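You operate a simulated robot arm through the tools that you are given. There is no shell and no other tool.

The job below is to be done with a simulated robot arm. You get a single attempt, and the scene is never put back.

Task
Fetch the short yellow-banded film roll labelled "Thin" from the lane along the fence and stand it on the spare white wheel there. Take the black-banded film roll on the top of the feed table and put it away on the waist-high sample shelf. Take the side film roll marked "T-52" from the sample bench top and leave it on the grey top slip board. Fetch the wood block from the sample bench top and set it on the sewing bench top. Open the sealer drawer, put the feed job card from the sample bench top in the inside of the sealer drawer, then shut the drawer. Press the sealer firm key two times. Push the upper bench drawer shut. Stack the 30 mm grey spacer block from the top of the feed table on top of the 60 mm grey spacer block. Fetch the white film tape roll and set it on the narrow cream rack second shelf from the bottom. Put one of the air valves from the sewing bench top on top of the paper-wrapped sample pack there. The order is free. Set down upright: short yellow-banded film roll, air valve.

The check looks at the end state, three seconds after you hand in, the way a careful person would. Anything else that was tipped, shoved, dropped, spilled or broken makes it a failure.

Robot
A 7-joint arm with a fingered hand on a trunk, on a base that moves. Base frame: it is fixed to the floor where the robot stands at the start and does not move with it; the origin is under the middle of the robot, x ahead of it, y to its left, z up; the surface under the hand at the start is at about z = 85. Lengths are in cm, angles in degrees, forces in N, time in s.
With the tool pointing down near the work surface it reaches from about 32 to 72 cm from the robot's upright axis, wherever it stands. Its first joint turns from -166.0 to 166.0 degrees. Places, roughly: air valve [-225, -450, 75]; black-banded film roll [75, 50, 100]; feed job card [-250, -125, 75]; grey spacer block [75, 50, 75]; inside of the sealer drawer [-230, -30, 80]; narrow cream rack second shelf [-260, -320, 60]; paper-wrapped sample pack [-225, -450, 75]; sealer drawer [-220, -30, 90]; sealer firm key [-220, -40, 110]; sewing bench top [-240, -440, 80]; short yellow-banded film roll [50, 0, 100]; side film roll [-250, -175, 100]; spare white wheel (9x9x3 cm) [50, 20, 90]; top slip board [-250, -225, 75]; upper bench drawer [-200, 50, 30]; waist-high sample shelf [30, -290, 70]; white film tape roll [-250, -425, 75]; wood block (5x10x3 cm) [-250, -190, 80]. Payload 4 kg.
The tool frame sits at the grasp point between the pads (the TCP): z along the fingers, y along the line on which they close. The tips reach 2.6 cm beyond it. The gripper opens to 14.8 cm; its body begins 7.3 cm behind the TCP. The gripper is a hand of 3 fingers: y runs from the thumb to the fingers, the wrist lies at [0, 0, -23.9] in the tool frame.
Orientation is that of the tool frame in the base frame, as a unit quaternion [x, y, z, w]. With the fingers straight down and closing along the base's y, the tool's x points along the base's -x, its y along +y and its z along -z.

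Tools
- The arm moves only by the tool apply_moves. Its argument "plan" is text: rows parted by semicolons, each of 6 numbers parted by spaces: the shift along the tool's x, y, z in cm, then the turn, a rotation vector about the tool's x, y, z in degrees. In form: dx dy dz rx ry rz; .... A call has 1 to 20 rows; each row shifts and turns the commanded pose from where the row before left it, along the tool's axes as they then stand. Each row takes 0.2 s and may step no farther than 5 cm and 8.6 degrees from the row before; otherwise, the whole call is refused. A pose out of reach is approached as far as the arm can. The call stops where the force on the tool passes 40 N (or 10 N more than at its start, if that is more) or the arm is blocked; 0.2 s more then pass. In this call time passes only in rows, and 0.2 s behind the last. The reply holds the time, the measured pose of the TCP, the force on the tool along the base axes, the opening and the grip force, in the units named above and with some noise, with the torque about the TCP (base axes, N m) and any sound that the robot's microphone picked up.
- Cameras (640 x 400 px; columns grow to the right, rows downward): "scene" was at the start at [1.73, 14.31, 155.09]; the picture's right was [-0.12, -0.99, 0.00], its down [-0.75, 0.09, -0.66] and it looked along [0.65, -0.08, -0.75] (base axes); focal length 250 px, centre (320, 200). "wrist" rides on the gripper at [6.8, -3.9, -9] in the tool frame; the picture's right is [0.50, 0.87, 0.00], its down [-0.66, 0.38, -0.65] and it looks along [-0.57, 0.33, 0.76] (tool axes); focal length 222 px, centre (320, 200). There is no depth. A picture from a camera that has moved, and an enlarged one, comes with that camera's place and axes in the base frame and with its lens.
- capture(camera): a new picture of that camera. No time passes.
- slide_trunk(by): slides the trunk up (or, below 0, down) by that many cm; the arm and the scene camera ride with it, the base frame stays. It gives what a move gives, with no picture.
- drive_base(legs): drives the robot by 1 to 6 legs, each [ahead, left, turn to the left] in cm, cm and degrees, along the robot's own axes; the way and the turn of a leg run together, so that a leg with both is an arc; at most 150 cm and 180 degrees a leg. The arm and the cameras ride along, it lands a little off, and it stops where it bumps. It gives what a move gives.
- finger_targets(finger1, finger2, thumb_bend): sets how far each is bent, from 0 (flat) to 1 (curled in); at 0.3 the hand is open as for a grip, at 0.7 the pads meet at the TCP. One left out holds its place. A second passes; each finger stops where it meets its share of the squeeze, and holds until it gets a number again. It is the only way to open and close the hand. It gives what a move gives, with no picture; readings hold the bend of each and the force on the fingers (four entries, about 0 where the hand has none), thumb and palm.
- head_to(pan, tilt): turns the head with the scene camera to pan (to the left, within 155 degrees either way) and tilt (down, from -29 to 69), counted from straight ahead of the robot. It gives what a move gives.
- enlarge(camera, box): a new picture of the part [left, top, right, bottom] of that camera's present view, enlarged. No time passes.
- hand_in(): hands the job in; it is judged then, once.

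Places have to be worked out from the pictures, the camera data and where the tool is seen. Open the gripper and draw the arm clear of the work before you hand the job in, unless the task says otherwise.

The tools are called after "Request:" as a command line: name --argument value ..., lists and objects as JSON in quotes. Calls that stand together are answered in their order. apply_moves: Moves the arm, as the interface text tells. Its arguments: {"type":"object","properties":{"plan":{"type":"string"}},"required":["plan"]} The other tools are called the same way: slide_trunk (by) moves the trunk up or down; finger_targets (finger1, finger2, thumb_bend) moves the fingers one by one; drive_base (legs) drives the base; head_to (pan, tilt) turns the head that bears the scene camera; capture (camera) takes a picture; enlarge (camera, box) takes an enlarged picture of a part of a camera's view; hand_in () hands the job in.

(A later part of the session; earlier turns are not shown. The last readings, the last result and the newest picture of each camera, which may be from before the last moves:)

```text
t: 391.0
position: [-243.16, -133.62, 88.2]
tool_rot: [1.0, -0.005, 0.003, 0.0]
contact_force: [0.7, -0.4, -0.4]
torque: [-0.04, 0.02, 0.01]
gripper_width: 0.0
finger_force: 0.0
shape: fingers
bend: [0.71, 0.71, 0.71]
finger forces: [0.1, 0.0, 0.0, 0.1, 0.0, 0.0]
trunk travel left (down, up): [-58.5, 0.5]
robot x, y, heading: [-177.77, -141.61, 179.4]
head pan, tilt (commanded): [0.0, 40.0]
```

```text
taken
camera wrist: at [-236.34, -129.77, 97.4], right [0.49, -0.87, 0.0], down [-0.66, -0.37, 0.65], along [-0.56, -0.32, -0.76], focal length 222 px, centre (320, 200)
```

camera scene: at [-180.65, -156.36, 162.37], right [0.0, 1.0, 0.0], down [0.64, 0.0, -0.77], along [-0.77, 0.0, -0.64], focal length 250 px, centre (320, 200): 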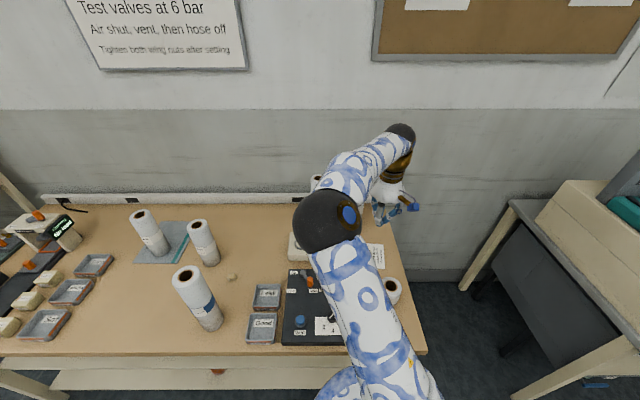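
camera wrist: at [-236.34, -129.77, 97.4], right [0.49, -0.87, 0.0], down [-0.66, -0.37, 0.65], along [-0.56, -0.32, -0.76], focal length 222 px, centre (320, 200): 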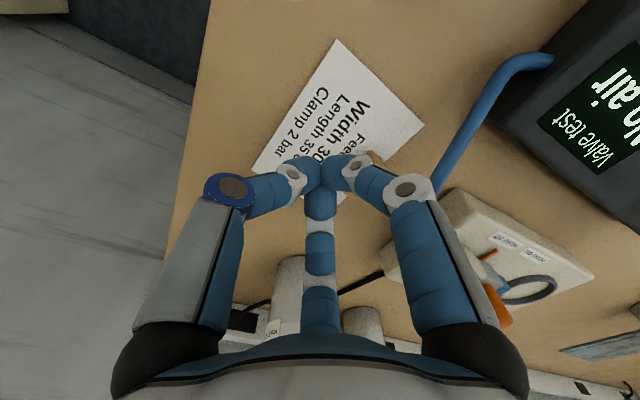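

I'll lower gently until the fingertips press the card with a few newtons.

Request:
apply_moves --plan "0 0 2.5 0 0 0; 0 0 1.3 0 0 0"

Request:
apply_moves --plan "0 0 0.3 0 0 0"

Request:
apply_moves --plan "0 0 0.2 0 0 0"

```text
t: 391.6
position: [-243.01, -133.76, 84.5]
tool_rot: [1.0, -0.004, 0.002, 0.0]
contact_force: [0.6, 0.0, -0.2]
torque: [-0.01, 0.0, 0.02]
gripper_width: 0.0
finger_force: 0.0
shape: fingers
bend: [0.71, 0.71, 0.71]
finger forces: [0.0, 0.0, 0.0, 0.0, 0.0, 0.0]
trunk travel left (down, up): [-58.5, 0.5]
robot x, y, heading: [-178.07, -141.19, 179.9]
head pan, tilt (commanded): [0.0, 40.0]
```

```text
t: 392.0
position: [-242.99, -133.81, 84.13]
tool_rot: [1.0, -0.004, 0.003, 0.0]
contact_force: [0.4, -0.3, 0.0]
torque: [-0.02, 0.0, 0.01]
gripper_width: 0.0
finger_force: 0.1
shape: fingers
bend: [0.71, 0.71, 0.71]
finger forces: [0.1, 0.0, 0.1, 0.1, 0.0, 0.1]
trunk travel left (down, up): [-58.5, 0.5]
robot x, y, heading: [-178.17, -141.81, 179.9]
head pan, tilt (commanded): [0.0, 40.0]
```

```text
t: 392.4
position: [-242.97, -133.69, 84.12]
tool_rot: [1.0, -0.004, 0.003, 0.0]
contact_force: [0.1, -1.1, -0.8]
torque: [-0.01, 0.03, 0.0]
gripper_width: 0.0
finger_force: 0.1
shape: fingers
bend: [0.71, 0.71, 0.71]
finger forces: [0.0, 0.0, 0.0, 0.1, 0.0, 0.0]
trunk travel left (down, up): [-58.5, 0.5]
robot x, y, heading: [-178.16, -141.64, 179.9]
head pan, tilt (commanded): [0.0, 40.0]
```

Request:
apply_moves --plan "0 0 0.2 0 0 0"

Request:
apply_moves --plan "0 0 0.2 0 0 0"

```text
t: 392.8
position: [-242.89, -133.59, 83.87]
tool_rot: [1.0, -0.004, 0.003, 0.0]
contact_force: [-0.5, -0.7, 0.2]
torque: [0.03, 0.0, 0.04]
gripper_width: 0.0
finger_force: 0.0
shape: fingers
bend: [0.71, 0.71, 0.71]
finger forces: [0.0, 0.0, 0.1, 0.0, 0.0, 0.1]
trunk travel left (down, up): [-58.5, 0.5]
robot x, y, heading: [-177.62, -141.54, 179.8]
head pan, tilt (commanded): [0.0, 40.0]
```

```text
t: 393.2
position: [-242.98, -133.63, 83.69]
tool_rot: [1.0, -0.004, 0.002, 0.0]
contact_force: [-0.2, 0.8, -0.4]
torque: [-0.01, 0.01, 0.01]
gripper_width: 0.0
finger_force: 0.0
shape: fingers
bend: [0.71, 0.71, 0.71]
finger forces: [0.1, 0.0, 0.1, 0.0, 0.1, 0.0]
trunk travel left (down, up): [-58.5, 0.5]
robot x, y, heading: [-177.62, -141.5, 180.0]
head pan, tilt (commanded): [0.0, 40.0]
```

No contact yet; I'll keep going in tiny steps.

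Request:
apply_moves --plan "0 0 0.2 0 0 0"

Request:
apply_moves --plan "0 0 0.2 0 0 0"

Request:
apply_moves --plan "0 0 0.15 0 0 0"

```text
t: 393.6
position: [-242.87, -133.6, 83.33]
tool_rot: [1.0, -0.004, 0.003, 0.001]
contact_force: [-0.5, 0.5, 0.2]
torque: [0.04, 0.01, 0.03]
gripper_width: 0.0
finger_force: 0.0
shape: fingers
bend: [0.71, 0.71, 0.71]
finger forces: [0.0, 0.0, 0.1, 0.1, 0.0, 0.0]
trunk travel left (down, up): [-58.5, 0.5]
robot x, y, heading: [-177.72, -141.29, 179.9]
head pan, tilt (commanded): [0.0, 40.0]
```

```text
t: 394.0
position: [-242.94, -133.7, 83.17]
tool_rot: [1.0, -0.005, 0.003, 0.001]
contact_force: [0.2, 0.3, 1.0]
torque: [0.01, 0.0, 0.02]
gripper_width: 0.02
finger_force: 0.0
shape: fingers
bend: [0.71, 0.71, 0.71]
finger forces: [0.0, 0.0, 0.0, 0.0, 0.1, 0.0]
trunk travel left (down, up): [-58.5, 0.5]
robot x, y, heading: [-177.79, -141.25, 180.1]
head pan, tilt (commanded): [0.0, 40.0]
```

```text
t: 394.4
position: [-242.79, -133.71, 83.13]
tool_rot: [1.0, -0.004, 0.002, 0.0]
contact_force: [0.5, 0.4, 0.2]
torque: [-0.01, -0.02, -0.01]
gripper_width: 0.0
finger_force: 0.0
shape: fingers
bend: [0.71, 0.71, 0.71]
finger forces: [0.0, 0.0, 0.0, 0.0, 0.1, 0.0]
trunk travel left (down, up): [-58.5, 0.5]
robot x, y, heading: [-178.09, -141.73, 180.1]
head pan, tilt (commanded): [0.0, 40.0]
```

Request:
apply_moves --plan "0 0 0.2 0 0 0"

Request:
apply_moves --plan "0 0 0.2 0 0 0"

Request:
capture --camera "wrist"

```text
t: 394.8
position: [-242.81, -133.64, 83.0]
tool_rot: [1.0, -0.005, 0.003, 0.0]
contact_force: [0.0, 0.6, 7.9]
torque: [0.0, -0.04, 0.0]
gripper_width: 0.0
finger_force: 3.4
shape: fingers
bend: [0.71, 0.71, 0.71]
finger forces: [0.0, 0.1, 0.0, 0.0, 7.5, 0.1]
trunk travel left (down, up): [-58.5, 0.5]
robot x, y, heading: [-177.9, -141.45, 180.1]
head pan, tilt (commanded): [0.0, 40.0]
```

```text
t: 395.2
position: [-242.85, -133.54, 82.97]
tool_rot: [1.0, -0.004, 0.001, -0.001]
contact_force: [1.8, 0.9, 21.1]
torque: [0.08, -0.01, 0.02]
gripper_width: 0.0
finger_force: 16.7
shape: fingers
bend: [0.72, 0.72, 0.72]
finger forces: [9.2, 9.0, 0.0, 0.1, 14.5, 0.0]
trunk travel left (down, up): [-58.5, 0.5]
robot x, y, heading: [-177.68, -141.66, 179.9]
head pan, tilt (commanded): [0.0, 40.0]
```

```text
taken
camera wrist: at [-236.01, -129.83, 92.11], right [0.49, -0.87, 0.0], down [-0.66, -0.37, 0.65], along [-0.57, -0.32, -0.76], focal length 222 px, centre (320, 200)
```

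wrist: 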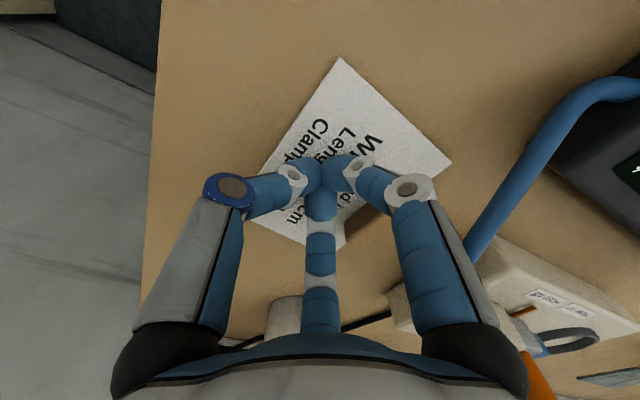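

Contact at ~21 N. I'll ease off slightly and drag the card 3.5 cm to the right (+y).

Request:
apply_moves --plan "0 0 -0.1 0 0 0; 0 -0.5 0 0 0 0; 0 -0.7 0 0 0 0; 0 -0.7 0 0 0 0; 0 -0.7 0 0 0 0; 0 -0.7 0 0 0 0"

Request:
capture --camera "wrist"

```text
t: 396.6
position: [-242.77, -130.44, 82.89]
tool_rot: [1.0, -0.006, 0.003, 0.0]
contact_force: [-0.6, -8.0, 23.3]
torque: [-0.28, 0.03, 0.0]
gripper_width: 0.0
finger_force: 17.2
shape: fingers
bend: [0.73, 0.73, 0.71]
finger forces: [16.5, 18.2, 0.0, 0.0, 0.1, 0.0]
trunk travel left (down, up): [-58.5, 0.5]
robot x, y, heading: [-178.22, -141.62, 179.6]
head pan, tilt (commanded): [0.0, 40.0]
```

```text
taken
camera wrist: at [-235.92, -126.63, 92.05], right [0.49, -0.87, 0.0], down [-0.66, -0.37, 0.65], along [-0.57, -0.32, -0.76], focal length 222 px, centre (320, 200)
```

wrist: 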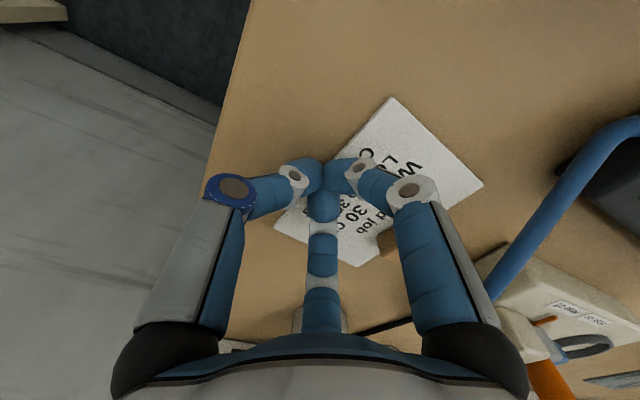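

The fingertips slipped over the card; it didn't move. Since the hose lies only along the card's near half, I'll instead push the card's near edge ~5.5 cm away from the robot so the tab clears the hose. I'll lift, reposition in front of the near edge, and lower again.

Request:
apply_moves --plan "0 0 -4 0 0 0; 4.28 2.33 0 0 0 0; 4.28 2.33 0 0 0 0"

Request:
capture --camera "wrist"

```text
t: 397.4
position: [-234.1, -135.28, 86.86]
tool_rot: [1.0, -0.004, 0.003, 0.0]
contact_force: [0.4, -0.4, -0.7]
torque: [0.0, 0.01, -0.02]
gripper_width: 0.03
finger_force: 0.1
shape: fingers
bend: [0.71, 0.71, 0.71]
finger forces: [0.0, 0.0, 0.0, 0.0, 0.1, 0.0]
trunk travel left (down, up): [-58.5, 0.5]
robot x, y, heading: [-178.16, -141.91, 179.7]
head pan, tilt (commanded): [0.0, 40.0]
```

```text
taken
camera wrist: at [-227.3, -131.37, 96.15], right [0.49, -0.87, 0.0], down [-0.66, -0.37, 0.65], along [-0.56, -0.32, -0.76], focal length 222 px, centre (320, 200)
```

wrist: 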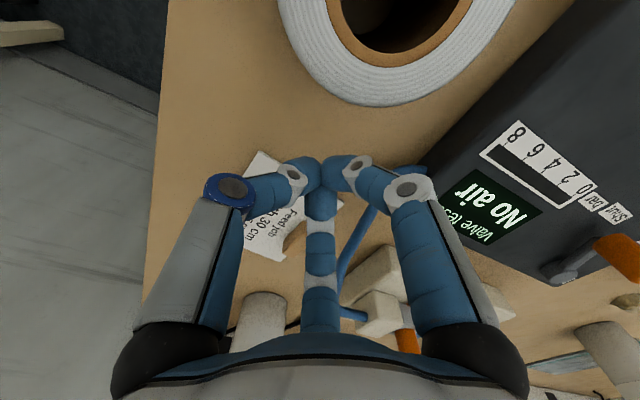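

Clear of the roll and hose. I'll lower to bench level and check.

Request:
apply_moves --plan "0 0 2 0 0 0; 0 0 1.3 0 0 0; 0 0 0.4 0 0 0"

Request:
apply_moves --plan "0 0 0.2 0 0 0"

Request:
capture --camera "wrist"

```text
t: 398.2
position: [-234.2, -135.06, 83.23]
tool_rot: [1.0, -0.005, 0.003, 0.0]
contact_force: [0.1, 0.0, -0.3]
torque: [0.0, 0.01, -0.01]
gripper_width: 0.0
finger_force: 0.1
shape: fingers
bend: [0.71, 0.71, 0.71]
finger forces: [0.1, 0.1, 0.0, 0.0, 0.0, 0.1]
trunk travel left (down, up): [-58.5, 0.5]
robot x, y, heading: [-178.37, -141.73, 179.7]
head pan, tilt (commanded): [0.0, 40.0]
```

```text
t: 398.6
position: [-234.25, -135.24, 82.91]
tool_rot: [1.0, -0.005, 0.003, -0.001]
contact_force: [0.0, 0.6, -0.2]
torque: [-0.02, -0.01, 0.0]
gripper_width: 0.0
finger_force: 0.0
shape: fingers
bend: [0.71, 0.71, 0.71]
finger forces: [0.1, 0.0, 0.0, 0.0, 0.1, 0.0]
trunk travel left (down, up): [-58.5, 0.5]
robot x, y, heading: [-177.54, -141.84, 180.0]
head pan, tilt (commanded): [0.0, 40.0]
```

```text
taken
camera wrist: at [-227.42, -131.36, 92.13], right [0.49, -0.87, 0.0], down [-0.66, -0.37, 0.65], along [-0.56, -0.32, -0.76], focal length 222 px, centre (320, 200)
```

wrist: 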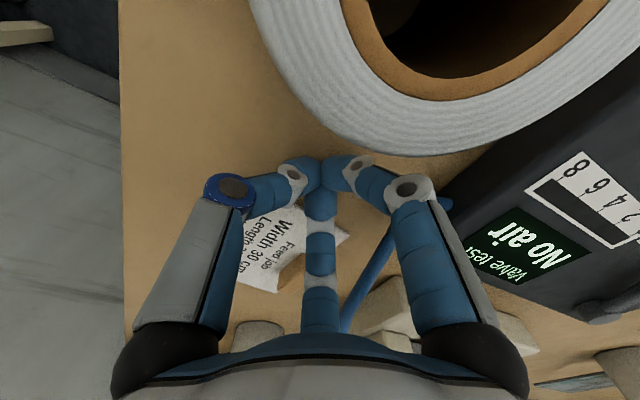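

Request:
apply_moves --plan "0 0 0.15 0 0 0"

Request:
apply_moves --plan "0 0 0.15 0 0 0"

```text
t: 399.0
position: [-234.3, -135.12, 82.86]
tool_rot: [1.0, -0.004, 0.003, -0.001]
contact_force: [0.1, 0.0, 0.4]
torque: [-0.02, -0.03, -0.03]
gripper_width: 0.0
finger_force: 0.0
shape: fingers
bend: [0.71, 0.71, 0.71]
finger forces: [0.0, 0.0, 0.0, 0.0, 0.0, 0.1]
trunk travel left (down, up): [-58.5, 0.5]
robot x, y, heading: [-178.32, -141.26, 179.9]
head pan, tilt (commanded): [0.0, 40.0]
```

```text
t: 399.4
position: [-234.33, -135.11, 82.63]
tool_rot: [1.0, -0.003, 0.003, 0.001]
contact_force: [-0.4, -0.1, -0.2]
torque: [-0.02, 0.01, 0.02]
gripper_width: 0.02
finger_force: 0.0
shape: fingers
bend: [0.71, 0.71, 0.71]
finger forces: [0.0, 0.0, 0.0, 0.0, 0.0, 0.1]
trunk travel left (down, up): [-58.5, 0.5]
robot x, y, heading: [-178.24, -140.77, 180.1]
head pan, tilt (commanded): [0.0, 40.0]
```

I'm already 0.4 cm below the card's top surface. I'll push slowly forward (−x) now.

Request:
apply_moves --plan "-0.8 0 0.1 0 0 0; -0.8 0 0 0 0 0; -0.8 0 0 0 0 0"

Request:
capture --camera "wrist"

```text
t: 400.2
position: [-236.76, -135.08, 82.68]
tool_rot: [1.0, -0.005, 0.003, 0.0]
contact_force: [2.2, 0.0, 5.9]
torque: [-0.02, -0.06, 0.0]
gripper_width: 0.01
finger_force: 3.6
shape: fingers
bend: [0.71, 0.71, 0.71]
finger forces: [0.0, 0.0, 0.0, 0.0, 7.4, 0.0]
trunk travel left (down, up): [-58.5, 0.5]
robot x, y, heading: [-178.0, -141.41, 180.0]
head pan, tilt (commanded): [0.0, 40.0]
```

```text
taken
camera wrist: at [-229.85, -131.26, 91.78], right [0.49, -0.87, 0.0], down [-0.66, -0.37, 0.65], along [-0.56, -0.32, -0.76], focal length 222 px, centre (320, 200)
```

wrist: 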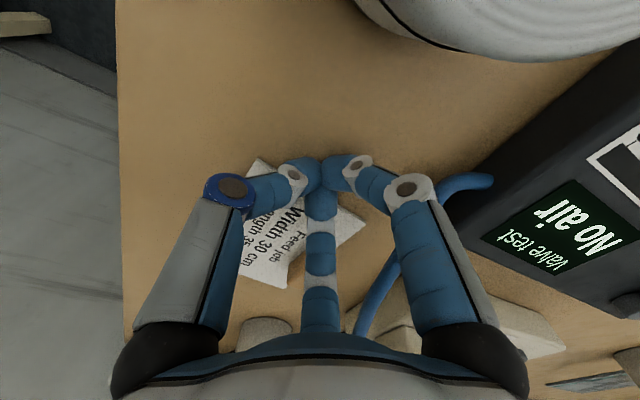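

Request:
apply_moves --plan "-0.8 0 0 0 0 0; -0.8 0 0 0 0 0"

Request:
capture --camera "wrist"

```text
t: 400.8
position: [-238.36, -135.08, 82.69]
tool_rot: [1.0, -0.004, 0.003, -0.001]
contact_force: [1.6, 0.8, 6.8]
torque: [0.01, -0.05, 0.01]
gripper_width: 0.0
finger_force: 3.7
shape: fingers
bend: [0.71, 0.71, 0.71]
finger forces: [0.0, 0.0, 0.0, 0.0, 7.7, 0.1]
trunk travel left (down, up): [-58.5, 0.5]
robot x, y, heading: [-177.73, -141.54, 180.0]
head pan, tilt (commanded): [0.0, 40.0]
```

```text
taken
camera wrist: at [-231.48, -131.17, 91.77], right [0.49, -0.87, 0.0], down [-0.66, -0.37, 0.65], along [-0.57, -0.32, -0.76], focal length 222 px, centre (320, 200)
```

wrist: 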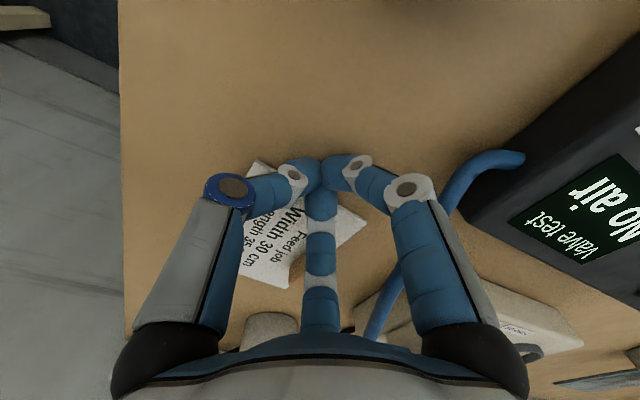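

The card is moving with the fist (its position relative to the hand is unchanged). I'll continue pushing about 3.6 cm more.

Request:
apply_moves --plan "-0.9 0 0 0 0 0; -0.9 0 0 0 0 0; -0.9 0 0 0 0 0; -0.9 0 0 0 0 0"

Request:
capture --camera "wrist"

```text
t: 401.8
position: [-241.93, -135.04, 82.53]
tool_rot: [1.0, -0.005, 0.002, -0.001]
contact_force: [2.6, 0.3, 9.6]
torque: [0.08, -0.09, 0.02]
gripper_width: 0.0
finger_force: 5.2
shape: fingers
bend: [0.71, 0.71, 0.71]
finger forces: [0.0, 0.0, 0.0, 0.1, 9.5, 0.0]
trunk travel left (down, up): [-58.5, 0.5]
robot x, y, heading: [-177.96, -141.16, 180.0]
head pan, tilt (commanded): [0.0, 40.0]
```

```text
taken
camera wrist: at [-235.07, -131.23, 91.76], right [0.49, -0.87, 0.0], down [-0.66, -0.37, 0.65], along [-0.57, -0.32, -0.76], focal length 222 px, centre (320, 200)
```

wrist: 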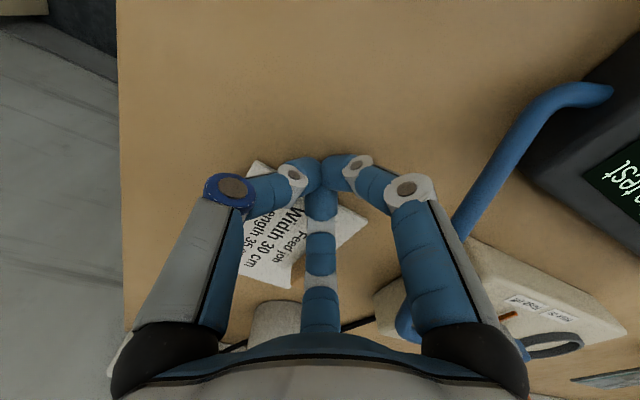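

Pushed about 5.5 cm. I'll lift off backwards and view the card's new pose from above.

Request:
apply_moves --plan "0.8 0 -0.2 0 0 0; 1 0 -2 0 0 0; 1 0 -4.5 0 0 0; 0 0 -4.5 0 0 0; 0 0 -4.5 0 0 0; 0 0 -4 0 0 0"

Request:
enlarge --camera "wrist" --box '[200, 40, 440, 220]'

Request:
capture --camera "wrist"

```text
t: 403.2
position: [-239.03, -135.36, 102.26]
tool_rot: [1.0, -0.005, 0.003, 0.0]
contact_force: [-0.1, 0.1, -0.6]
torque: [0.0, 0.03, 0.0]
gripper_width: 0.0
finger_force: 0.1
shape: fingers
bend: [0.71, 0.71, 0.71]
finger forces: [0.1, 0.0, 0.0, 0.0, 0.0, 0.1]
trunk travel left (down, up): [-58.5, 0.5]
robot x, y, heading: [-178.31, -141.5, 180.0]
head pan, tilt (commanded): [0.0, 40.0]
```

```text
2.22 times, centred on (320, 130) of wrist
camera zoom: at [-232.16, -131.43, 111.41], right [0.49, -0.87, 0.0], down [-0.66, -0.37, 0.65], along [-0.56, -0.32, -0.76], focal length 494 px, centre (320, 356)
```

zoom: 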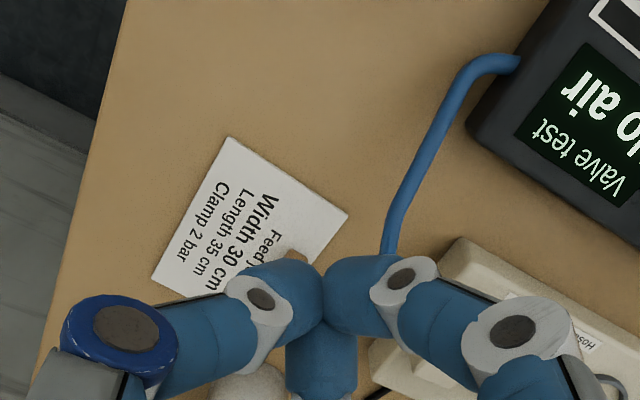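

```text
taken
camera wrist: at [-232.16, -131.43, 111.41], right [0.49, -0.87, 0.0], down [-0.66, -0.37, 0.65], along [-0.56, -0.32, -0.76], focal length 222 px, centre (320, 200)
```

wrist: 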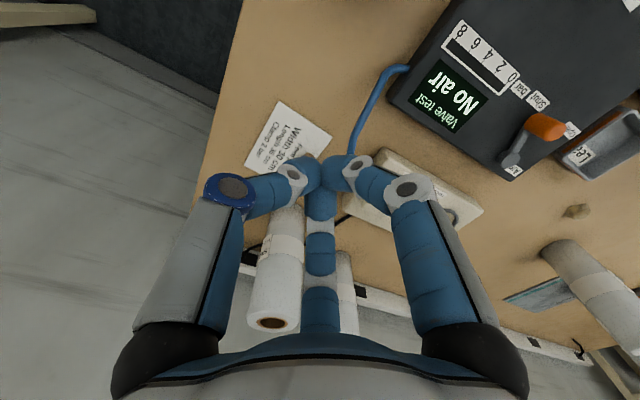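

I'll open the fingers a bit to see the tab.

Request:
finger_targets --finger1 0.45 --finger2 0.45 --thumb_bend 0.45

Request:
enlarge --camera "wrist" --box '[220, 80, 400, 220]'

```text
t: 404.2
position: [-238.95, -135.2, 102.1]
tool_rot: [1.0, -0.004, 0.003, -0.001]
contact_force: [-0.6, 0.8, 0.4]
torque: [-0.01, 0.01, -0.02]
gripper_width: 7.81
finger_force: 0.1
shape: fingers
bend: [0.45, 0.45, 0.45]
finger forces: [0.0, 0.0, 0.0, 0.0, 0.0, 0.0]
trunk travel left (down, up): [-58.5, 0.5]
robot x, y, heading: [-178.0, -141.52, 179.8]
head pan, tilt (commanded): [0.0, 40.0]
```

```text
2.86 times, centred on (310, 150) of wrist
camera zoom: at [-232.2, -131.44, 111.36], right [0.49, -0.87, 0.0], down [-0.66, -0.37, 0.65], along [-0.56, -0.32, -0.76], focal length 635 px, centre (349, 343)
```

zoom: 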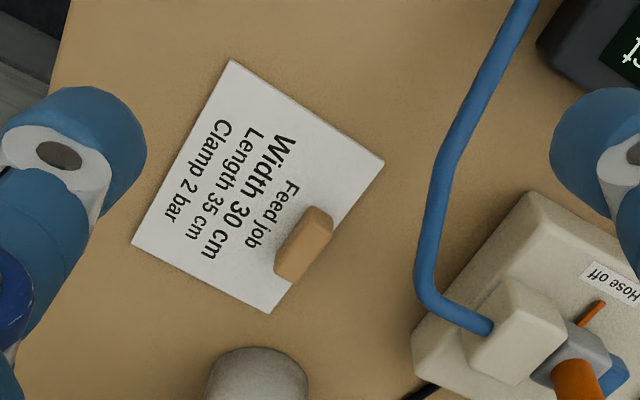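

The card is now clear: tab at (−248.9, −138.1), well past the hose. I'll pre-shape the fingers, move above the tab and turn the hand 30° so one finger meets the tab's near end and the others its long sides.

Request:
finger_targets --finger1 0.56 --finger2 0.56 --thumb_bend 0.56

Request:
apply_moves --plan "-3.3 1 1.5 0 0 0; -3.3 1 1.5 0 0 0; -3.3 1 1.5 0 0 0; 0 0 0 0 0 -7.5; 0 0 0 0 0 -7.5; 0 0 0 0 0 -7.5; 0 0 0 0 0 -7.5"

Request:
capture --camera "wrist"

Request:
enlarge --camera "wrist" --box '[240, 60, 400, 220]'

```text
t: 405.2
position: [-239.09, -135.25, 102.16]
tool_rot: [1.0, -0.005, 0.002, 0.0]
contact_force: [0.3, 0.2, -0.4]
torque: [-0.01, 0.0, -0.02]
gripper_width: 4.34
finger_force: 0.2
shape: fingers
bend: [0.56, 0.56, 0.56]
finger forces: [0.1, 0.0, 0.0, 0.0, 0.0, 0.0]
trunk travel left (down, up): [-58.5, 0.5]
robot x, y, heading: [-177.95, -141.4, 180.0]
head pan, tilt (commanded): [0.0, 40.0]
```

```text
t: 406.8
position: [-249.04, -137.89, 97.59]
tool_rot: [0.967, 0.256, 0.003, 0.0]
contact_force: [0.5, -0.3, -0.2]
torque: [-0.01, -0.01, -0.03]
gripper_width: 4.29
finger_force: 0.0
shape: fingers
bend: [0.56, 0.56, 0.56]
finger forces: [0.0, 0.0, 0.0, 0.0, 0.1, 0.0]
trunk travel left (down, up): [-58.5, 0.5]
robot x, y, heading: [-178.19, -141.45, 180.1]
head pan, tilt (commanded): [0.0, 40.0]
```

```text
taken
camera wrist: at [-245.06, -131.32, 106.75], right [0.86, -0.51, 0.01], down [-0.39, -0.65, 0.65], along [-0.33, -0.56, -0.76], focal length 222 px, centre (320, 200)
```

wrist: 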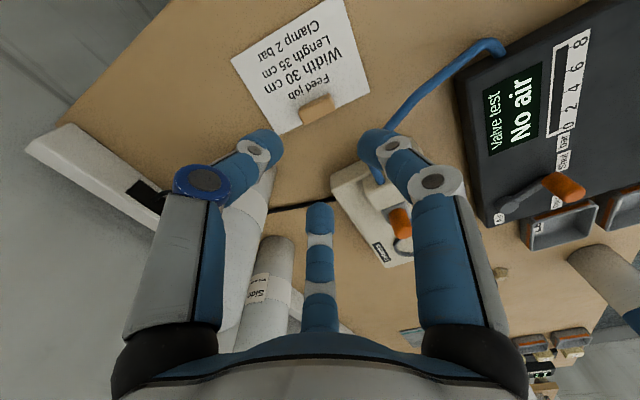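

```text
2.50 times, centred on (320, 140) of wrist
camera zoom: at [-245.06, -131.32, 106.75], right [0.86, -0.51, 0.01], down [-0.39, -0.65, 0.65], along [-0.33, -0.56, -0.76], focal length 555 px, centre (320, 350)
```

zoom: 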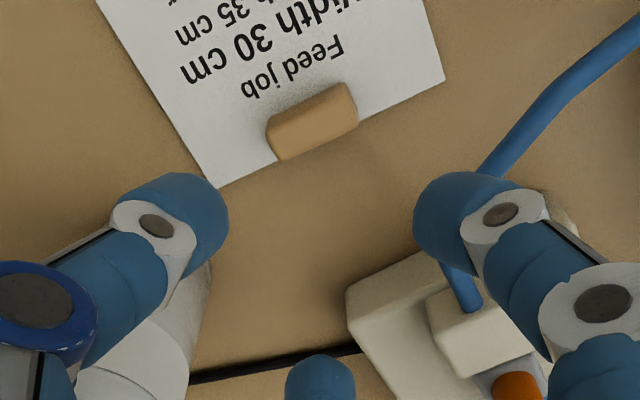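

The tab is nearly on the tool axis (0.3 cm off). I'll correct and lower to about z=86, then check.

Request:
apply_moves --plan "-0.17 -0.29 4 0 0 0; 0 0 4 0 0 0; 0 0 3 0 0 0"

Request:
capture --camera "wrist"

Request:
enlarge --camera "wrist" --box '[240, 80, 400, 240]'

```text
t: 407.6
position: [-249.29, -137.8, 86.53]
tool_rot: [0.967, 0.255, 0.003, 0.001]
contact_force: [0.6, 0.1, -0.1]
torque: [0.01, 0.02, -0.02]
gripper_width: 4.3
finger_force: 0.0
shape: fingers
bend: [0.56, 0.56, 0.56]
finger forces: [0.1, 0.1, 0.0, 0.0, 0.0, 0.0]
trunk travel left (down, up): [-58.5, 0.5]
robot x, y, heading: [-178.21, -141.51, 179.9]
head pan, tilt (commanded): [0.0, 40.0]
```

```text
taken
camera wrist: at [-245.29, -131.17, 95.61], right [0.86, -0.51, 0.01], down [-0.39, -0.65, 0.65], along [-0.33, -0.56, -0.76], focal length 222 px, centre (320, 200)
```

wrist: 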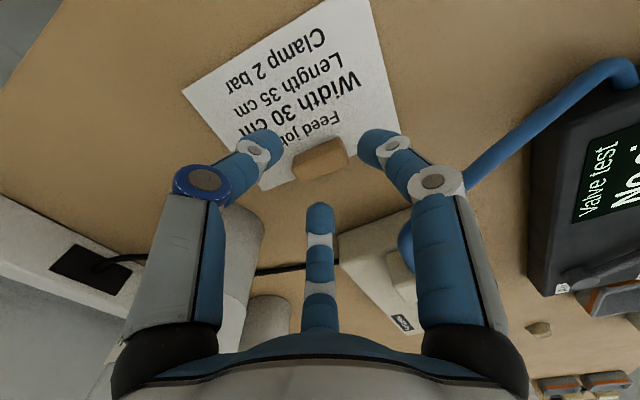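

```text
2.50 times, centred on (320, 160) of wrist
camera zoom: at [-245.29, -131.17, 95.61], right [0.86, -0.51, 0.01], down [-0.39, -0.65, 0.65], along [-0.33, -0.56, -0.76], focal length 555 px, centre (320, 300)
```

zoom: 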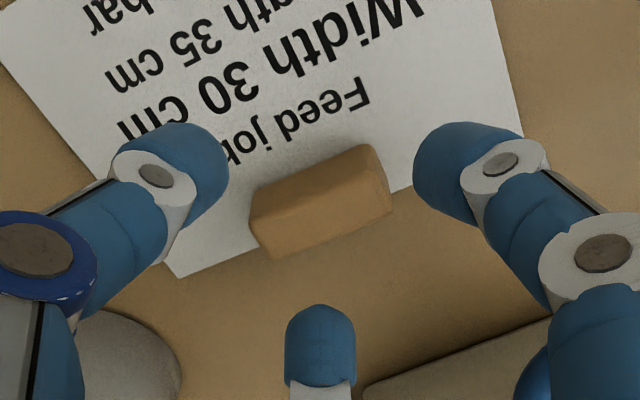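

The tab is centred between the digits. I'll lower to just above the card surface in small steps.

Request:
apply_moves --plan "0 0 1.5 0 0 0; 0 0 0.9 0 0 0"

Request:
apply_moves --plan "0 0 0.25 0 0 0"

Request:
apply_moves --plan "0 0 0.2 0 0 0"

Request:
capture --camera "wrist"

```text
t: 408.2
position: [-249.36, -137.77, 84.08]
tool_rot: [0.967, 0.255, 0.003, 0.0]
contact_force: [-1.7, 0.1, 0.4]
torque: [0.01, -0.02, 0.0]
gripper_width: 4.26
finger_force: 0.0
shape: fingers
bend: [0.56, 0.56, 0.56]
finger forces: [0.0, 0.1, 0.1, 0.0, 0.1, 0.0]
trunk travel left (down, up): [-58.5, 0.5]
robot x, y, heading: [-177.94, -141.44, 179.8]
head pan, tilt (commanded): [0.0, 40.0]
```

```text
t: 408.6
position: [-249.25, -137.85, 83.85]
tool_rot: [0.967, 0.255, 0.003, 0.0]
contact_force: [0.4, -0.3, -0.6]
torque: [0.0, -0.01, -0.01]
gripper_width: 4.29
finger_force: 0.0
shape: fingers
bend: [0.56, 0.56, 0.56]
finger forces: [0.1, 0.0, 0.1, 0.0, 0.0, 0.0]
trunk travel left (down, up): [-58.5, 0.5]
robot x, y, heading: [-177.99, -141.32, 179.8]
head pan, tilt (commanded): [0.0, 40.0]
```

```text
t: 409.0
position: [-249.28, -137.83, 83.8]
tool_rot: [0.967, 0.253, 0.002, 0.002]
contact_force: [0.4, 0.9, 1.0]
torque: [0.06, 0.02, -0.01]
gripper_width: 4.27
finger_force: 0.3
shape: fingers
bend: [0.56, 0.56, 0.56]
finger forces: [0.2, 0.0, 0.0, 0.0, 0.7, 0.0]
trunk travel left (down, up): [-58.5, 0.5]
robot x, y, heading: [-177.84, -141.44, 180.0]
head pan, tilt (commanded): [0.0, 40.0]
```

```text
taken
camera wrist: at [-245.32, -131.13, 92.91], right [0.86, -0.51, 0.0], down [-0.39, -0.65, 0.65], along [-0.33, -0.56, -0.76], focal length 222 px, centre (320, 200)
```

wrist: 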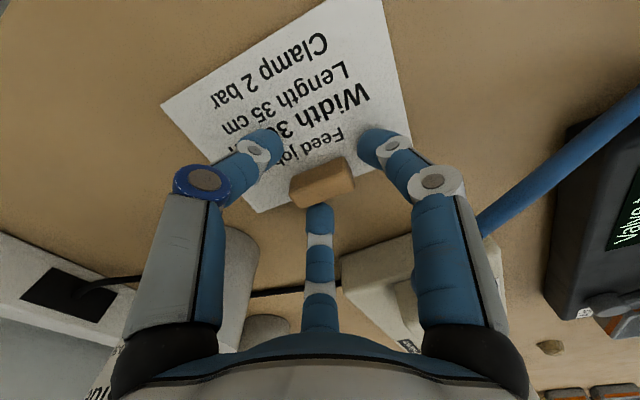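

Light contact with the card. I'll lift 0.15 cm and close the digits partway.

Request:
apply_moves --plan "0 0 -0.15 0 0 0"

Request:
finger_targets --finger1 0.6 --finger2 0.63 --thumb_bend 0.63

Request:
capture --camera "wrist"

```text
t: 409.4
position: [-249.31, -137.8, 83.93]
tool_rot: [0.967, 0.255, 0.003, 0.001]
contact_force: [-0.5, -0.9, -0.5]
torque: [-0.01, -0.01, 0.0]
gripper_width: 4.26
finger_force: 0.2
shape: fingers
bend: [0.56, 0.56, 0.56]
finger forces: [0.1, 0.1, 0.0, 0.0, 0.1, 0.1]
trunk travel left (down, up): [-58.5, 0.5]
robot x, y, heading: [-178.06, -141.16, 179.9]
head pan, tilt (commanded): [0.0, 40.0]
```

```text
t: 410.4
position: [-249.28, -137.9, 83.97]
tool_rot: [0.967, 0.254, 0.002, 0.001]
contact_force: [0.0, 0.3, -0.4]
torque: [0.04, 0.02, 0.01]
gripper_width: 2.55
finger_force: 0.2
shape: fingers
bend: [0.6, 0.63, 0.63]
finger forces: [0.1, 0.1, 0.1, 0.0, 0.0, 0.0]
trunk travel left (down, up): [-58.5, 0.5]
robot x, y, heading: [-178.0, -141.61, 179.9]
head pan, tilt (commanded): [0.0, 40.0]
```

```text
taken
camera wrist: at [-245.33, -131.1, 93.07], right [0.86, -0.51, 0.01], down [-0.39, -0.65, 0.65], along [-0.33, -0.56, -0.76], focal length 222 px, centre (320, 200)
```

wrist: 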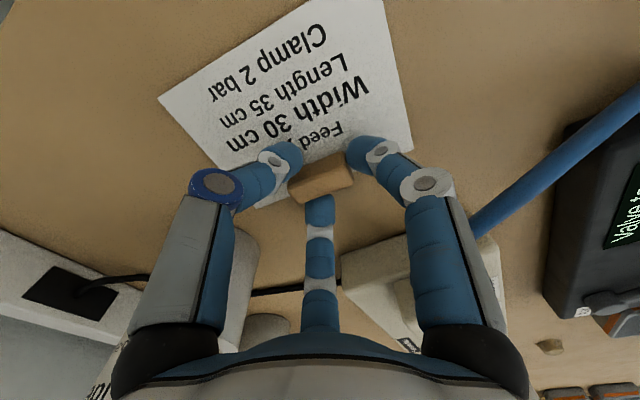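

The digits are around the tab. I'll lower 0.35 cm to engage more of it and then close fully.

Request:
apply_moves --plan "0 0 0.2 0 0 0; 0 0 0.2 0 0 0"

Request:
finger_targets --finger1 0.7 --finger2 0.72 --thumb_bend 0.72

Request:
capture --camera "wrist"

```text
t: 411.0
position: [-249.28, -137.8, 83.62]
tool_rot: [0.967, 0.255, 0.003, 0.0]
contact_force: [2.2, -0.2, 6.7]
torque: [-0.06, -0.2, 0.0]
gripper_width: 2.55
finger_force: 2.8
shape: fingers
bend: [0.6, 0.63, 0.63]
finger forces: [6.8, 0.4, 0.0, 0.0, 0.0, 0.1]
trunk travel left (down, up): [-58.5, 0.5]
robot x, y, heading: [-177.84, -141.78, 179.7]
head pan, tilt (commanded): [0.0, 40.0]
```

```text
t: 412.0
position: [-249.3, -137.64, 83.55]
tool_rot: [0.967, 0.255, 0.003, 0.002]
contact_force: [0.8, 0.9, 1.7]
torque: [-0.04, -0.1, -0.01]
gripper_width: 1.54
finger_force: 10.9
shape: fingers
bend: [0.63, 0.64, 0.68]
finger forces: [8.1, 6.9, 0.1, 0.0, 6.1, 0.0]
trunk travel left (down, up): [-58.5, 0.5]
robot x, y, heading: [-177.69, -141.22, 179.5]
head pan, tilt (commanded): [0.0, 40.0]
```

```text
taken
camera wrist: at [-245.33, -131.05, 92.68], right [0.86, -0.51, 0.01], down [-0.39, -0.65, 0.65], along [-0.33, -0.56, -0.76], focal length 222 px, centre (320, 200)
```

wrist: 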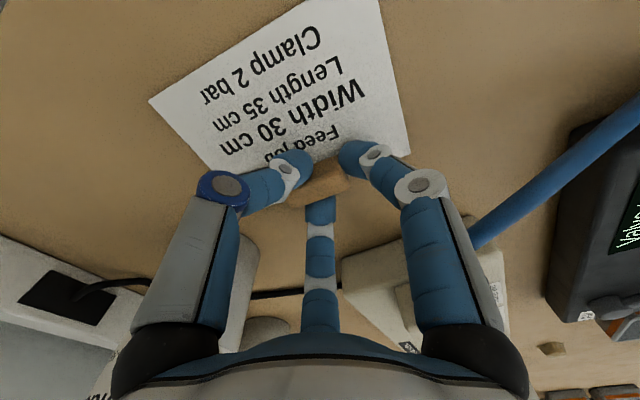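

The tab is gripped (6–8 N each). I'll lift slowly and check the card.

Request:
apply_moves --plan "0 0 -0.5 0 0 0; 0 0 -1 0 0 0; 0 0 -1.5 0 0 0"

Request:
capture --camera "wrist"

```text
t: 412.8
position: [-249.37, -137.87, 86.54]
tool_rot: [0.967, 0.255, 0.003, 0.001]
contact_force: [-0.9, 0.1, -1.0]
torque: [-0.03, 0.0, 0.02]
gripper_width: 1.53
finger_force: 10.0
shape: fingers
bend: [0.63, 0.64, 0.68]
finger forces: [6.4, 6.9, 0.0, 0.0, 6.2, 0.1]
trunk travel left (down, up): [-58.5, 0.5]
robot x, y, heading: [-178.31, -141.89, 180.0]
head pan, tilt (commanded): [0.0, 40.0]
```

```text
taken
camera wrist: at [-245.35, -131.14, 95.67], right [0.86, -0.51, 0.01], down [-0.39, -0.65, 0.65], along [-0.33, -0.56, -0.76], focal length 222 px, centre (320, 200)
```

wrist: 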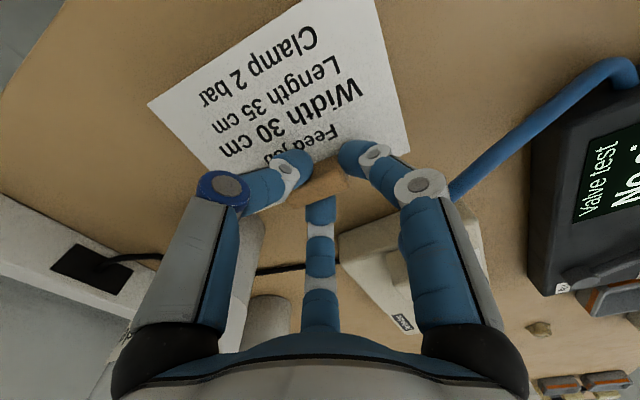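

The card lifts cleanly with the hand. I'll raise it while easing back toward the robot.

Request:
apply_moves --plan "0.87 0.49 -3 0 0 0; 0.87 0.49 -3.5 0 0 0; 0.87 0.49 -3.5 0 0 0; 2.17 1.23 -3 0 0 0; 2.17 1.23 -3 0 0 0; 2.17 1.23 -3 0 0 0; 2.17 1.23 -3 0 0 0; 3 1.7 -2 0 0 0; 3.4 1.93 0 0 0 0; 3.4 1.93 0 0 0 0; 3.4 1.93 0 0 0 0"

Request:
capture --camera "wrist"

Request:
capture --camera "scene"

```text
t: 415.2
position: [-221.32, -137.89, 110.67]
tool_rot: [0.967, 0.255, 0.003, 0.001]
contact_force: [0.2, -0.2, -1.3]
torque: [-0.04, 0.01, -0.01]
gripper_width: 1.45
finger_force: 9.0
shape: fingers
bend: [0.63, 0.64, 0.68]
finger forces: [5.9, 6.9, 0.0, 0.1, 6.0, 0.0]
trunk travel left (down, up): [-58.5, 0.5]
robot x, y, heading: [-178.05, -141.69, 179.7]
head pan, tilt (commanded): [0.0, 40.0]
```

```text
taken
camera wrist: at [-217.35, -131.2, 119.81], right [0.86, -0.51, 0.0], down [-0.39, -0.65, 0.65], along [-0.33, -0.56, -0.76], focal length 222 px, centre (320, 200)
```

wrist: 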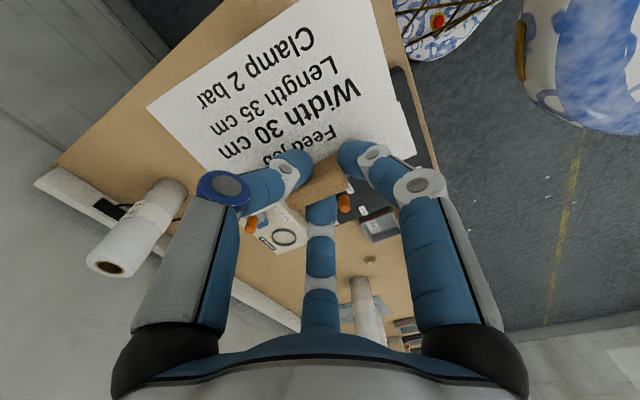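

```text
taken
camera scene: at [-180.51, -156.39, 162.37], right [0.0, 1.0, 0.0], down [0.64, 0.0, -0.77], along [-0.77, 0.0, -0.64], focal length 250 px, centre (320, 200)
```

scene: 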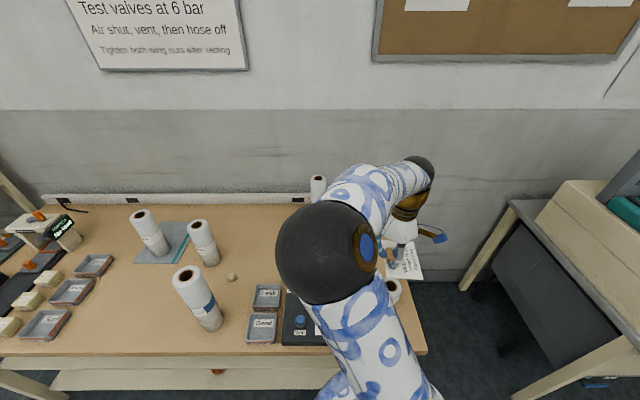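

The card is held level. I'll carry it back to the sealer: back 24 cm, then right ~98 cm.

Request:
drive_base --legs '[[-26, 0, 0.2], [0, -98, 0]]'

Request:
capture --camera "wrist"

Request:
head_to --pan -5 --tilt 45

Request:
capture --camera "scene"

```text
t: 421.8
position: [-195.72, -39.68, 110.69]
tool_rot: [0.966, 0.259, 0.003, 0.001]
contact_force: [0.3, 0.5, -0.1]
torque: [0.01, -0.02, 0.02]
gripper_width: 1.49
finger_force: 9.6
shape: fingers
bend: [0.63, 0.64, 0.68]
finger forces: [6.1, 6.8, 0.1, 0.0, 6.0, 0.1]
trunk travel left (down, up): [-58.5, 0.5]
robot x, y, heading: [-152.31, -42.8, -179.9]
head pan, tilt (commanded): [0.0, 40.0]
```

```text
taken
camera wrist: at [-191.84, -32.97, 119.81], right [0.87, -0.5, 0.01], down [-0.38, -0.66, 0.65], along [-0.32, -0.57, -0.76], focal length 222 px, centre (320, 200)
```

wrist: 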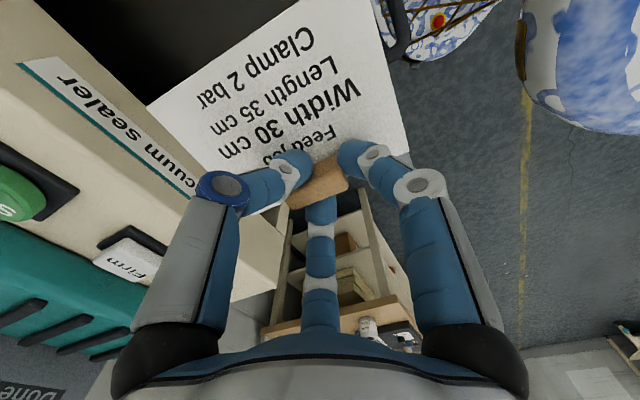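

```text
t: 422.4
position: [-195.72, -39.67, 110.72]
tool_rot: [0.966, 0.26, 0.003, 0.001]
contact_force: [-1.4, 0.1, -0.7]
torque: [-0.04, -0.01, 0.02]
gripper_width: 1.46
finger_force: 9.4
shape: fingers
bend: [0.63, 0.64, 0.68]
finger forces: [6.0, 6.7, 0.0, 0.1, 6.1, 0.0]
trunk travel left (down, up): [-58.5, 0.5]
robot x, y, heading: [-152.29, -42.87, -179.4]
head pan, tilt (commanded): [-5.0, 45.0]
```

```text
taken
camera scene: at [-154.31, -57.07, 161.65], right [0.08, 1.0, 0.0], down [0.7, -0.06, -0.71], along [-0.71, 0.06, -0.71], focal length 250 px, centre (320, 200)
```

scene: 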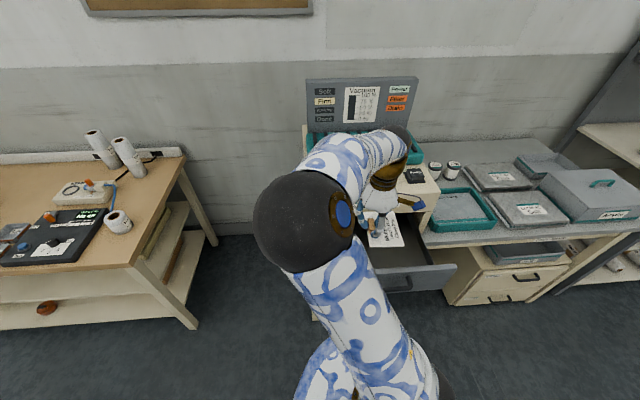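

The card is above the open drawer area. I'll zoom in on the drawer to verify its interior limits.

Request:
enlarge --camera "scene" --box '[330, 190, 480, 310]'

Request:
enlarge --camera "wrist" --box '[0, 0, 420, 240]'

```text
3.33 times, centred on (405, 250) of scene
camera zoom: at [-154.31, -57.07, 161.65], right [0.08, 1.0, 0.0], down [0.7, -0.06, -0.71], along [-0.71, 0.06, -0.71], focal length 835 px, centre (37, 33)
```

zoom: 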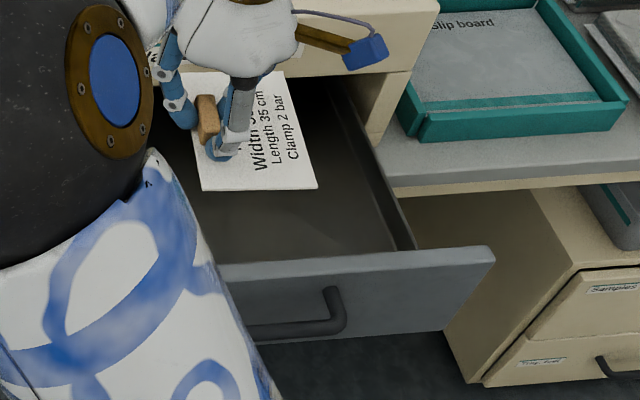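

```text
1.52 times, centred on (210, 120) of wrist
camera zoom: at [-191.83, -32.99, 119.81], right [0.87, -0.5, 0.01], down [-0.38, -0.66, 0.65], along [-0.32, -0.57, -0.76], focal length 338 px, centre (488, 322)
```

zoom: 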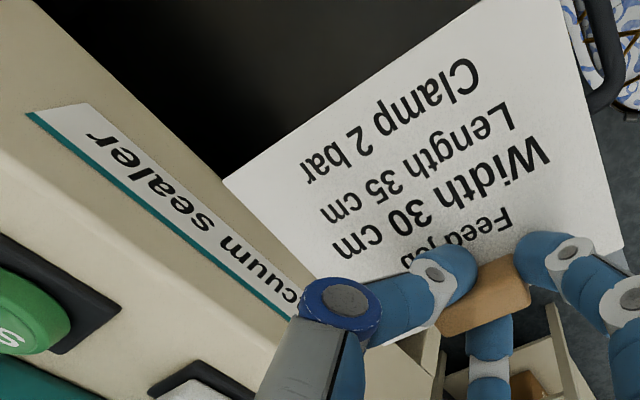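

Interior spans about x −211…−192, y up to −18. I'll centre the card over it (TCP x≈−202) and lower it into the drawer.

Request:
apply_moves --plan "-2.7 -1.55 0 0 0 0; -2.7 -1.55 0 0 0 0; 0 0 4 0 0 0; 0 0 4 0 0 0; 0 0 4 0 0 0"

Request:
capture --camera "wrist"

Request:
enlarge --camera "scene" --box '[330, 170, 480, 290]'

```text
t: 423.6
position: [-202.0, -39.8, 98.55]
tool_rot: [0.966, 0.259, 0.003, 0.001]
contact_force: [0.1, -0.8, 0.1]
torque: [0.01, -0.02, -0.03]
gripper_width: 1.44
finger_force: 9.2
shape: fingers
bend: [0.63, 0.64, 0.68]
finger forces: [5.9, 6.7, 0.0, 0.0, 6.1, 0.1]
trunk travel left (down, up): [-58.5, 0.5]
robot x, y, heading: [-152.36, -42.59, -179.5]
head pan, tilt (commanded): [-5.0, 45.0]
```

```text
taken
camera wrist: at [-197.99, -33.09, 107.82], right [0.87, -0.5, 0.01], down [-0.38, -0.66, 0.65], along [-0.32, -0.57, -0.76], focal length 222 px, centre (320, 200)
```

wrist: 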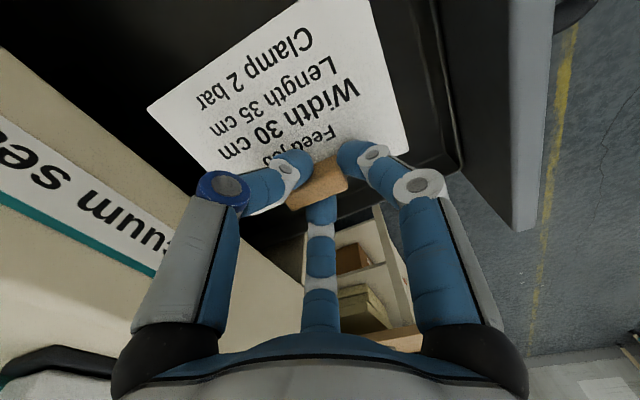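

```text
3.33 times, centred on (405, 230) of scene
camera zoom: at [-154.35, -57.07, 161.65], right [0.08, 1.0, 0.0], down [0.71, -0.06, -0.71], along [-0.7, 0.06, -0.71], focal length 835 px, centre (37, 100)
```

zoom: 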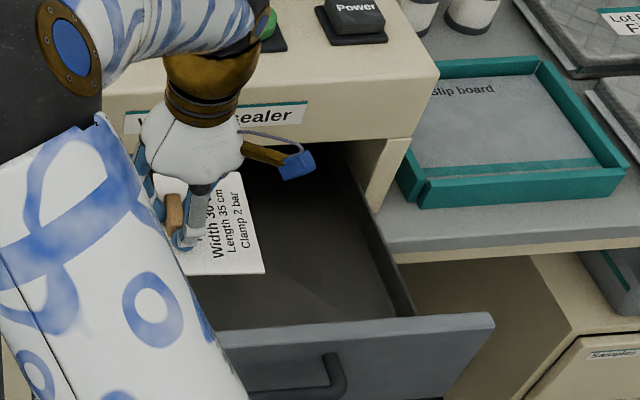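

Everything is clear. I'll lower further into the drawer, then in small steps until the card touches the bottom.

Request:
apply_moves --plan "0 0 4 0 0 0; 0 0 3.5 0 0 0; 0 0 1.5 0 0 0"

Request:
capture --camera "wrist"

Request:
enlarge --camera "scene" --box '[330, 170, 480, 290]'

```text
t: 424.4
position: [-201.84, -39.85, 89.59]
tool_rot: [0.966, 0.259, 0.002, 0.0]
contact_force: [0.4, 0.8, -0.5]
torque: [-0.03, -0.03, 0.0]
gripper_width: 1.43
finger_force: 9.6
shape: fingers
bend: [0.63, 0.64, 0.68]
finger forces: [5.9, 6.8, 0.0, 0.1, 6.1, 0.1]
trunk travel left (down, up): [-58.5, 0.5]
robot x, y, heading: [-152.65, -43.1, -179.7]
head pan, tilt (commanded): [-5.0, 45.0]
```

```text
taken
camera wrist: at [-197.9, -33.09, 98.76], right [0.87, -0.5, 0.0], down [-0.38, -0.66, 0.65], along [-0.32, -0.57, -0.76], focal length 222 px, centre (320, 200)
```

wrist: 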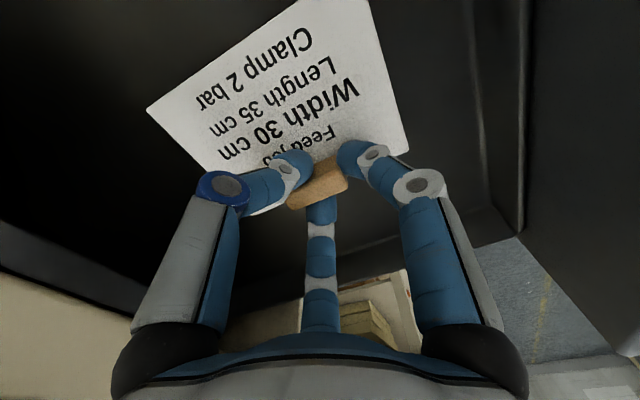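

```text
3.33 times, centred on (405, 230) of scene
camera zoom: at [-154.32, -57.07, 161.65], right [0.08, 1.0, 0.0], down [0.7, -0.06, -0.71], along [-0.7, 0.06, -0.71], focal length 835 px, centre (37, 100)
```

zoom: 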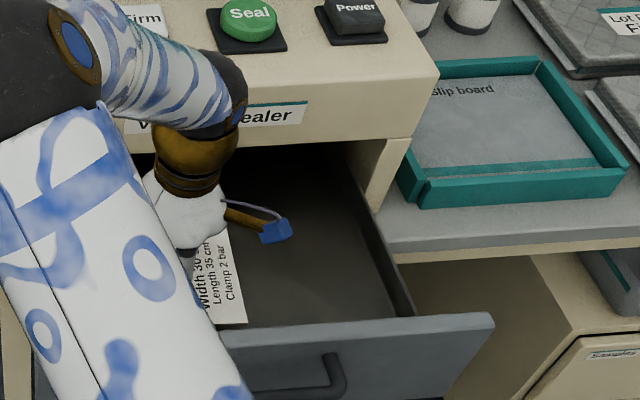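

The card is inside the drawer. I'll continue down in small steps.

Request:
apply_moves --plan "0 0 1 0 0 0; 0 0 0.7 0 0 0"

Request:
apply_moves --plan "0 0 0.5 0 0 0"

Request:
apply_moves --plan "0 0 0.4 0 0 0"

Request:
apply_moves --plan "0 0 0.3 0 0 0"

```text
t: 425.0
position: [-201.84, -39.74, 87.93]
tool_rot: [0.966, 0.26, 0.003, 0.001]
contact_force: [0.3, -0.1, -0.3]
torque: [0.02, -0.03, 0.0]
gripper_width: 1.44
finger_force: 8.8
shape: fingers
bend: [0.63, 0.64, 0.68]
finger forces: [5.8, 6.8, 0.1, 0.0, 6.0, 0.0]
trunk travel left (down, up): [-58.5, 0.5]
robot x, y, heading: [-152.47, -42.85, -179.4]
head pan, tilt (commanded): [-5.0, 45.0]
```

```text
t: 425.4
position: [-201.77, -39.76, 87.6]
tool_rot: [0.966, 0.259, 0.001, 0.0]
contact_force: [1.5, -2.0, 22.7]
torque: [-0.11, -0.32, -0.02]
gripper_width: 1.28
finger_force: 19.0
shape: fingers
bend: [0.63, 0.63, 0.68]
finger forces: [19.8, 11.4, 0.1, 0.0, 6.4, 0.1]
trunk travel left (down, up): [-58.5, 0.5]
robot x, y, heading: [-151.87, -42.89, -179.4]
head pan, tilt (commanded): [-5.0, 45.0]
```

```text
t: 425.8
position: [-201.98, -39.8, 87.71]
tool_rot: [0.966, 0.26, -0.002, 0.001]
contact_force: [-0.1, -2.0, 30.6]
torque: [-0.21, -0.09, -0.02]
gripper_width: 1.13
finger_force: 26.2
shape: fingers
bend: [0.64, 0.62, 0.68]
finger forces: [24.5, 20.7, 0.0, 0.0, 7.4, 0.0]
trunk travel left (down, up): [-58.5, 0.5]
robot x, y, heading: [-152.48, -43.24, -179.6]
head pan, tilt (commanded): [-5.0, 45.0]
stopped in row 1: the force on the tool passed its limit at 45 N (the readings are from after the stop); the commanded pose is now the measured one
```

```text
t: 426.1
position: [-202.06, -39.61, 87.54]
tool_rot: [0.966, 0.26, -0.003, 0.0]
contact_force: [0.0, -1.4, 27.6]
torque: [-0.22, -0.12, -0.05]
gripper_width: 1.1
finger_force: 25.0
shape: fingers
bend: [0.64, 0.62, 0.68]
finger forces: [24.0, 19.2, 0.0, 0.0, 7.2, 0.0]
trunk travel left (down, up): [-58.5, 0.5]
robot x, y, heading: [-152.45, -42.64, -179.5]
head pan, tilt (commanded): [-5.0, 45.0]
stopped in row 1: the force on the tool passed its limit at 44 N (the readings are from after the stop); the commanded pose is now the measured one
```

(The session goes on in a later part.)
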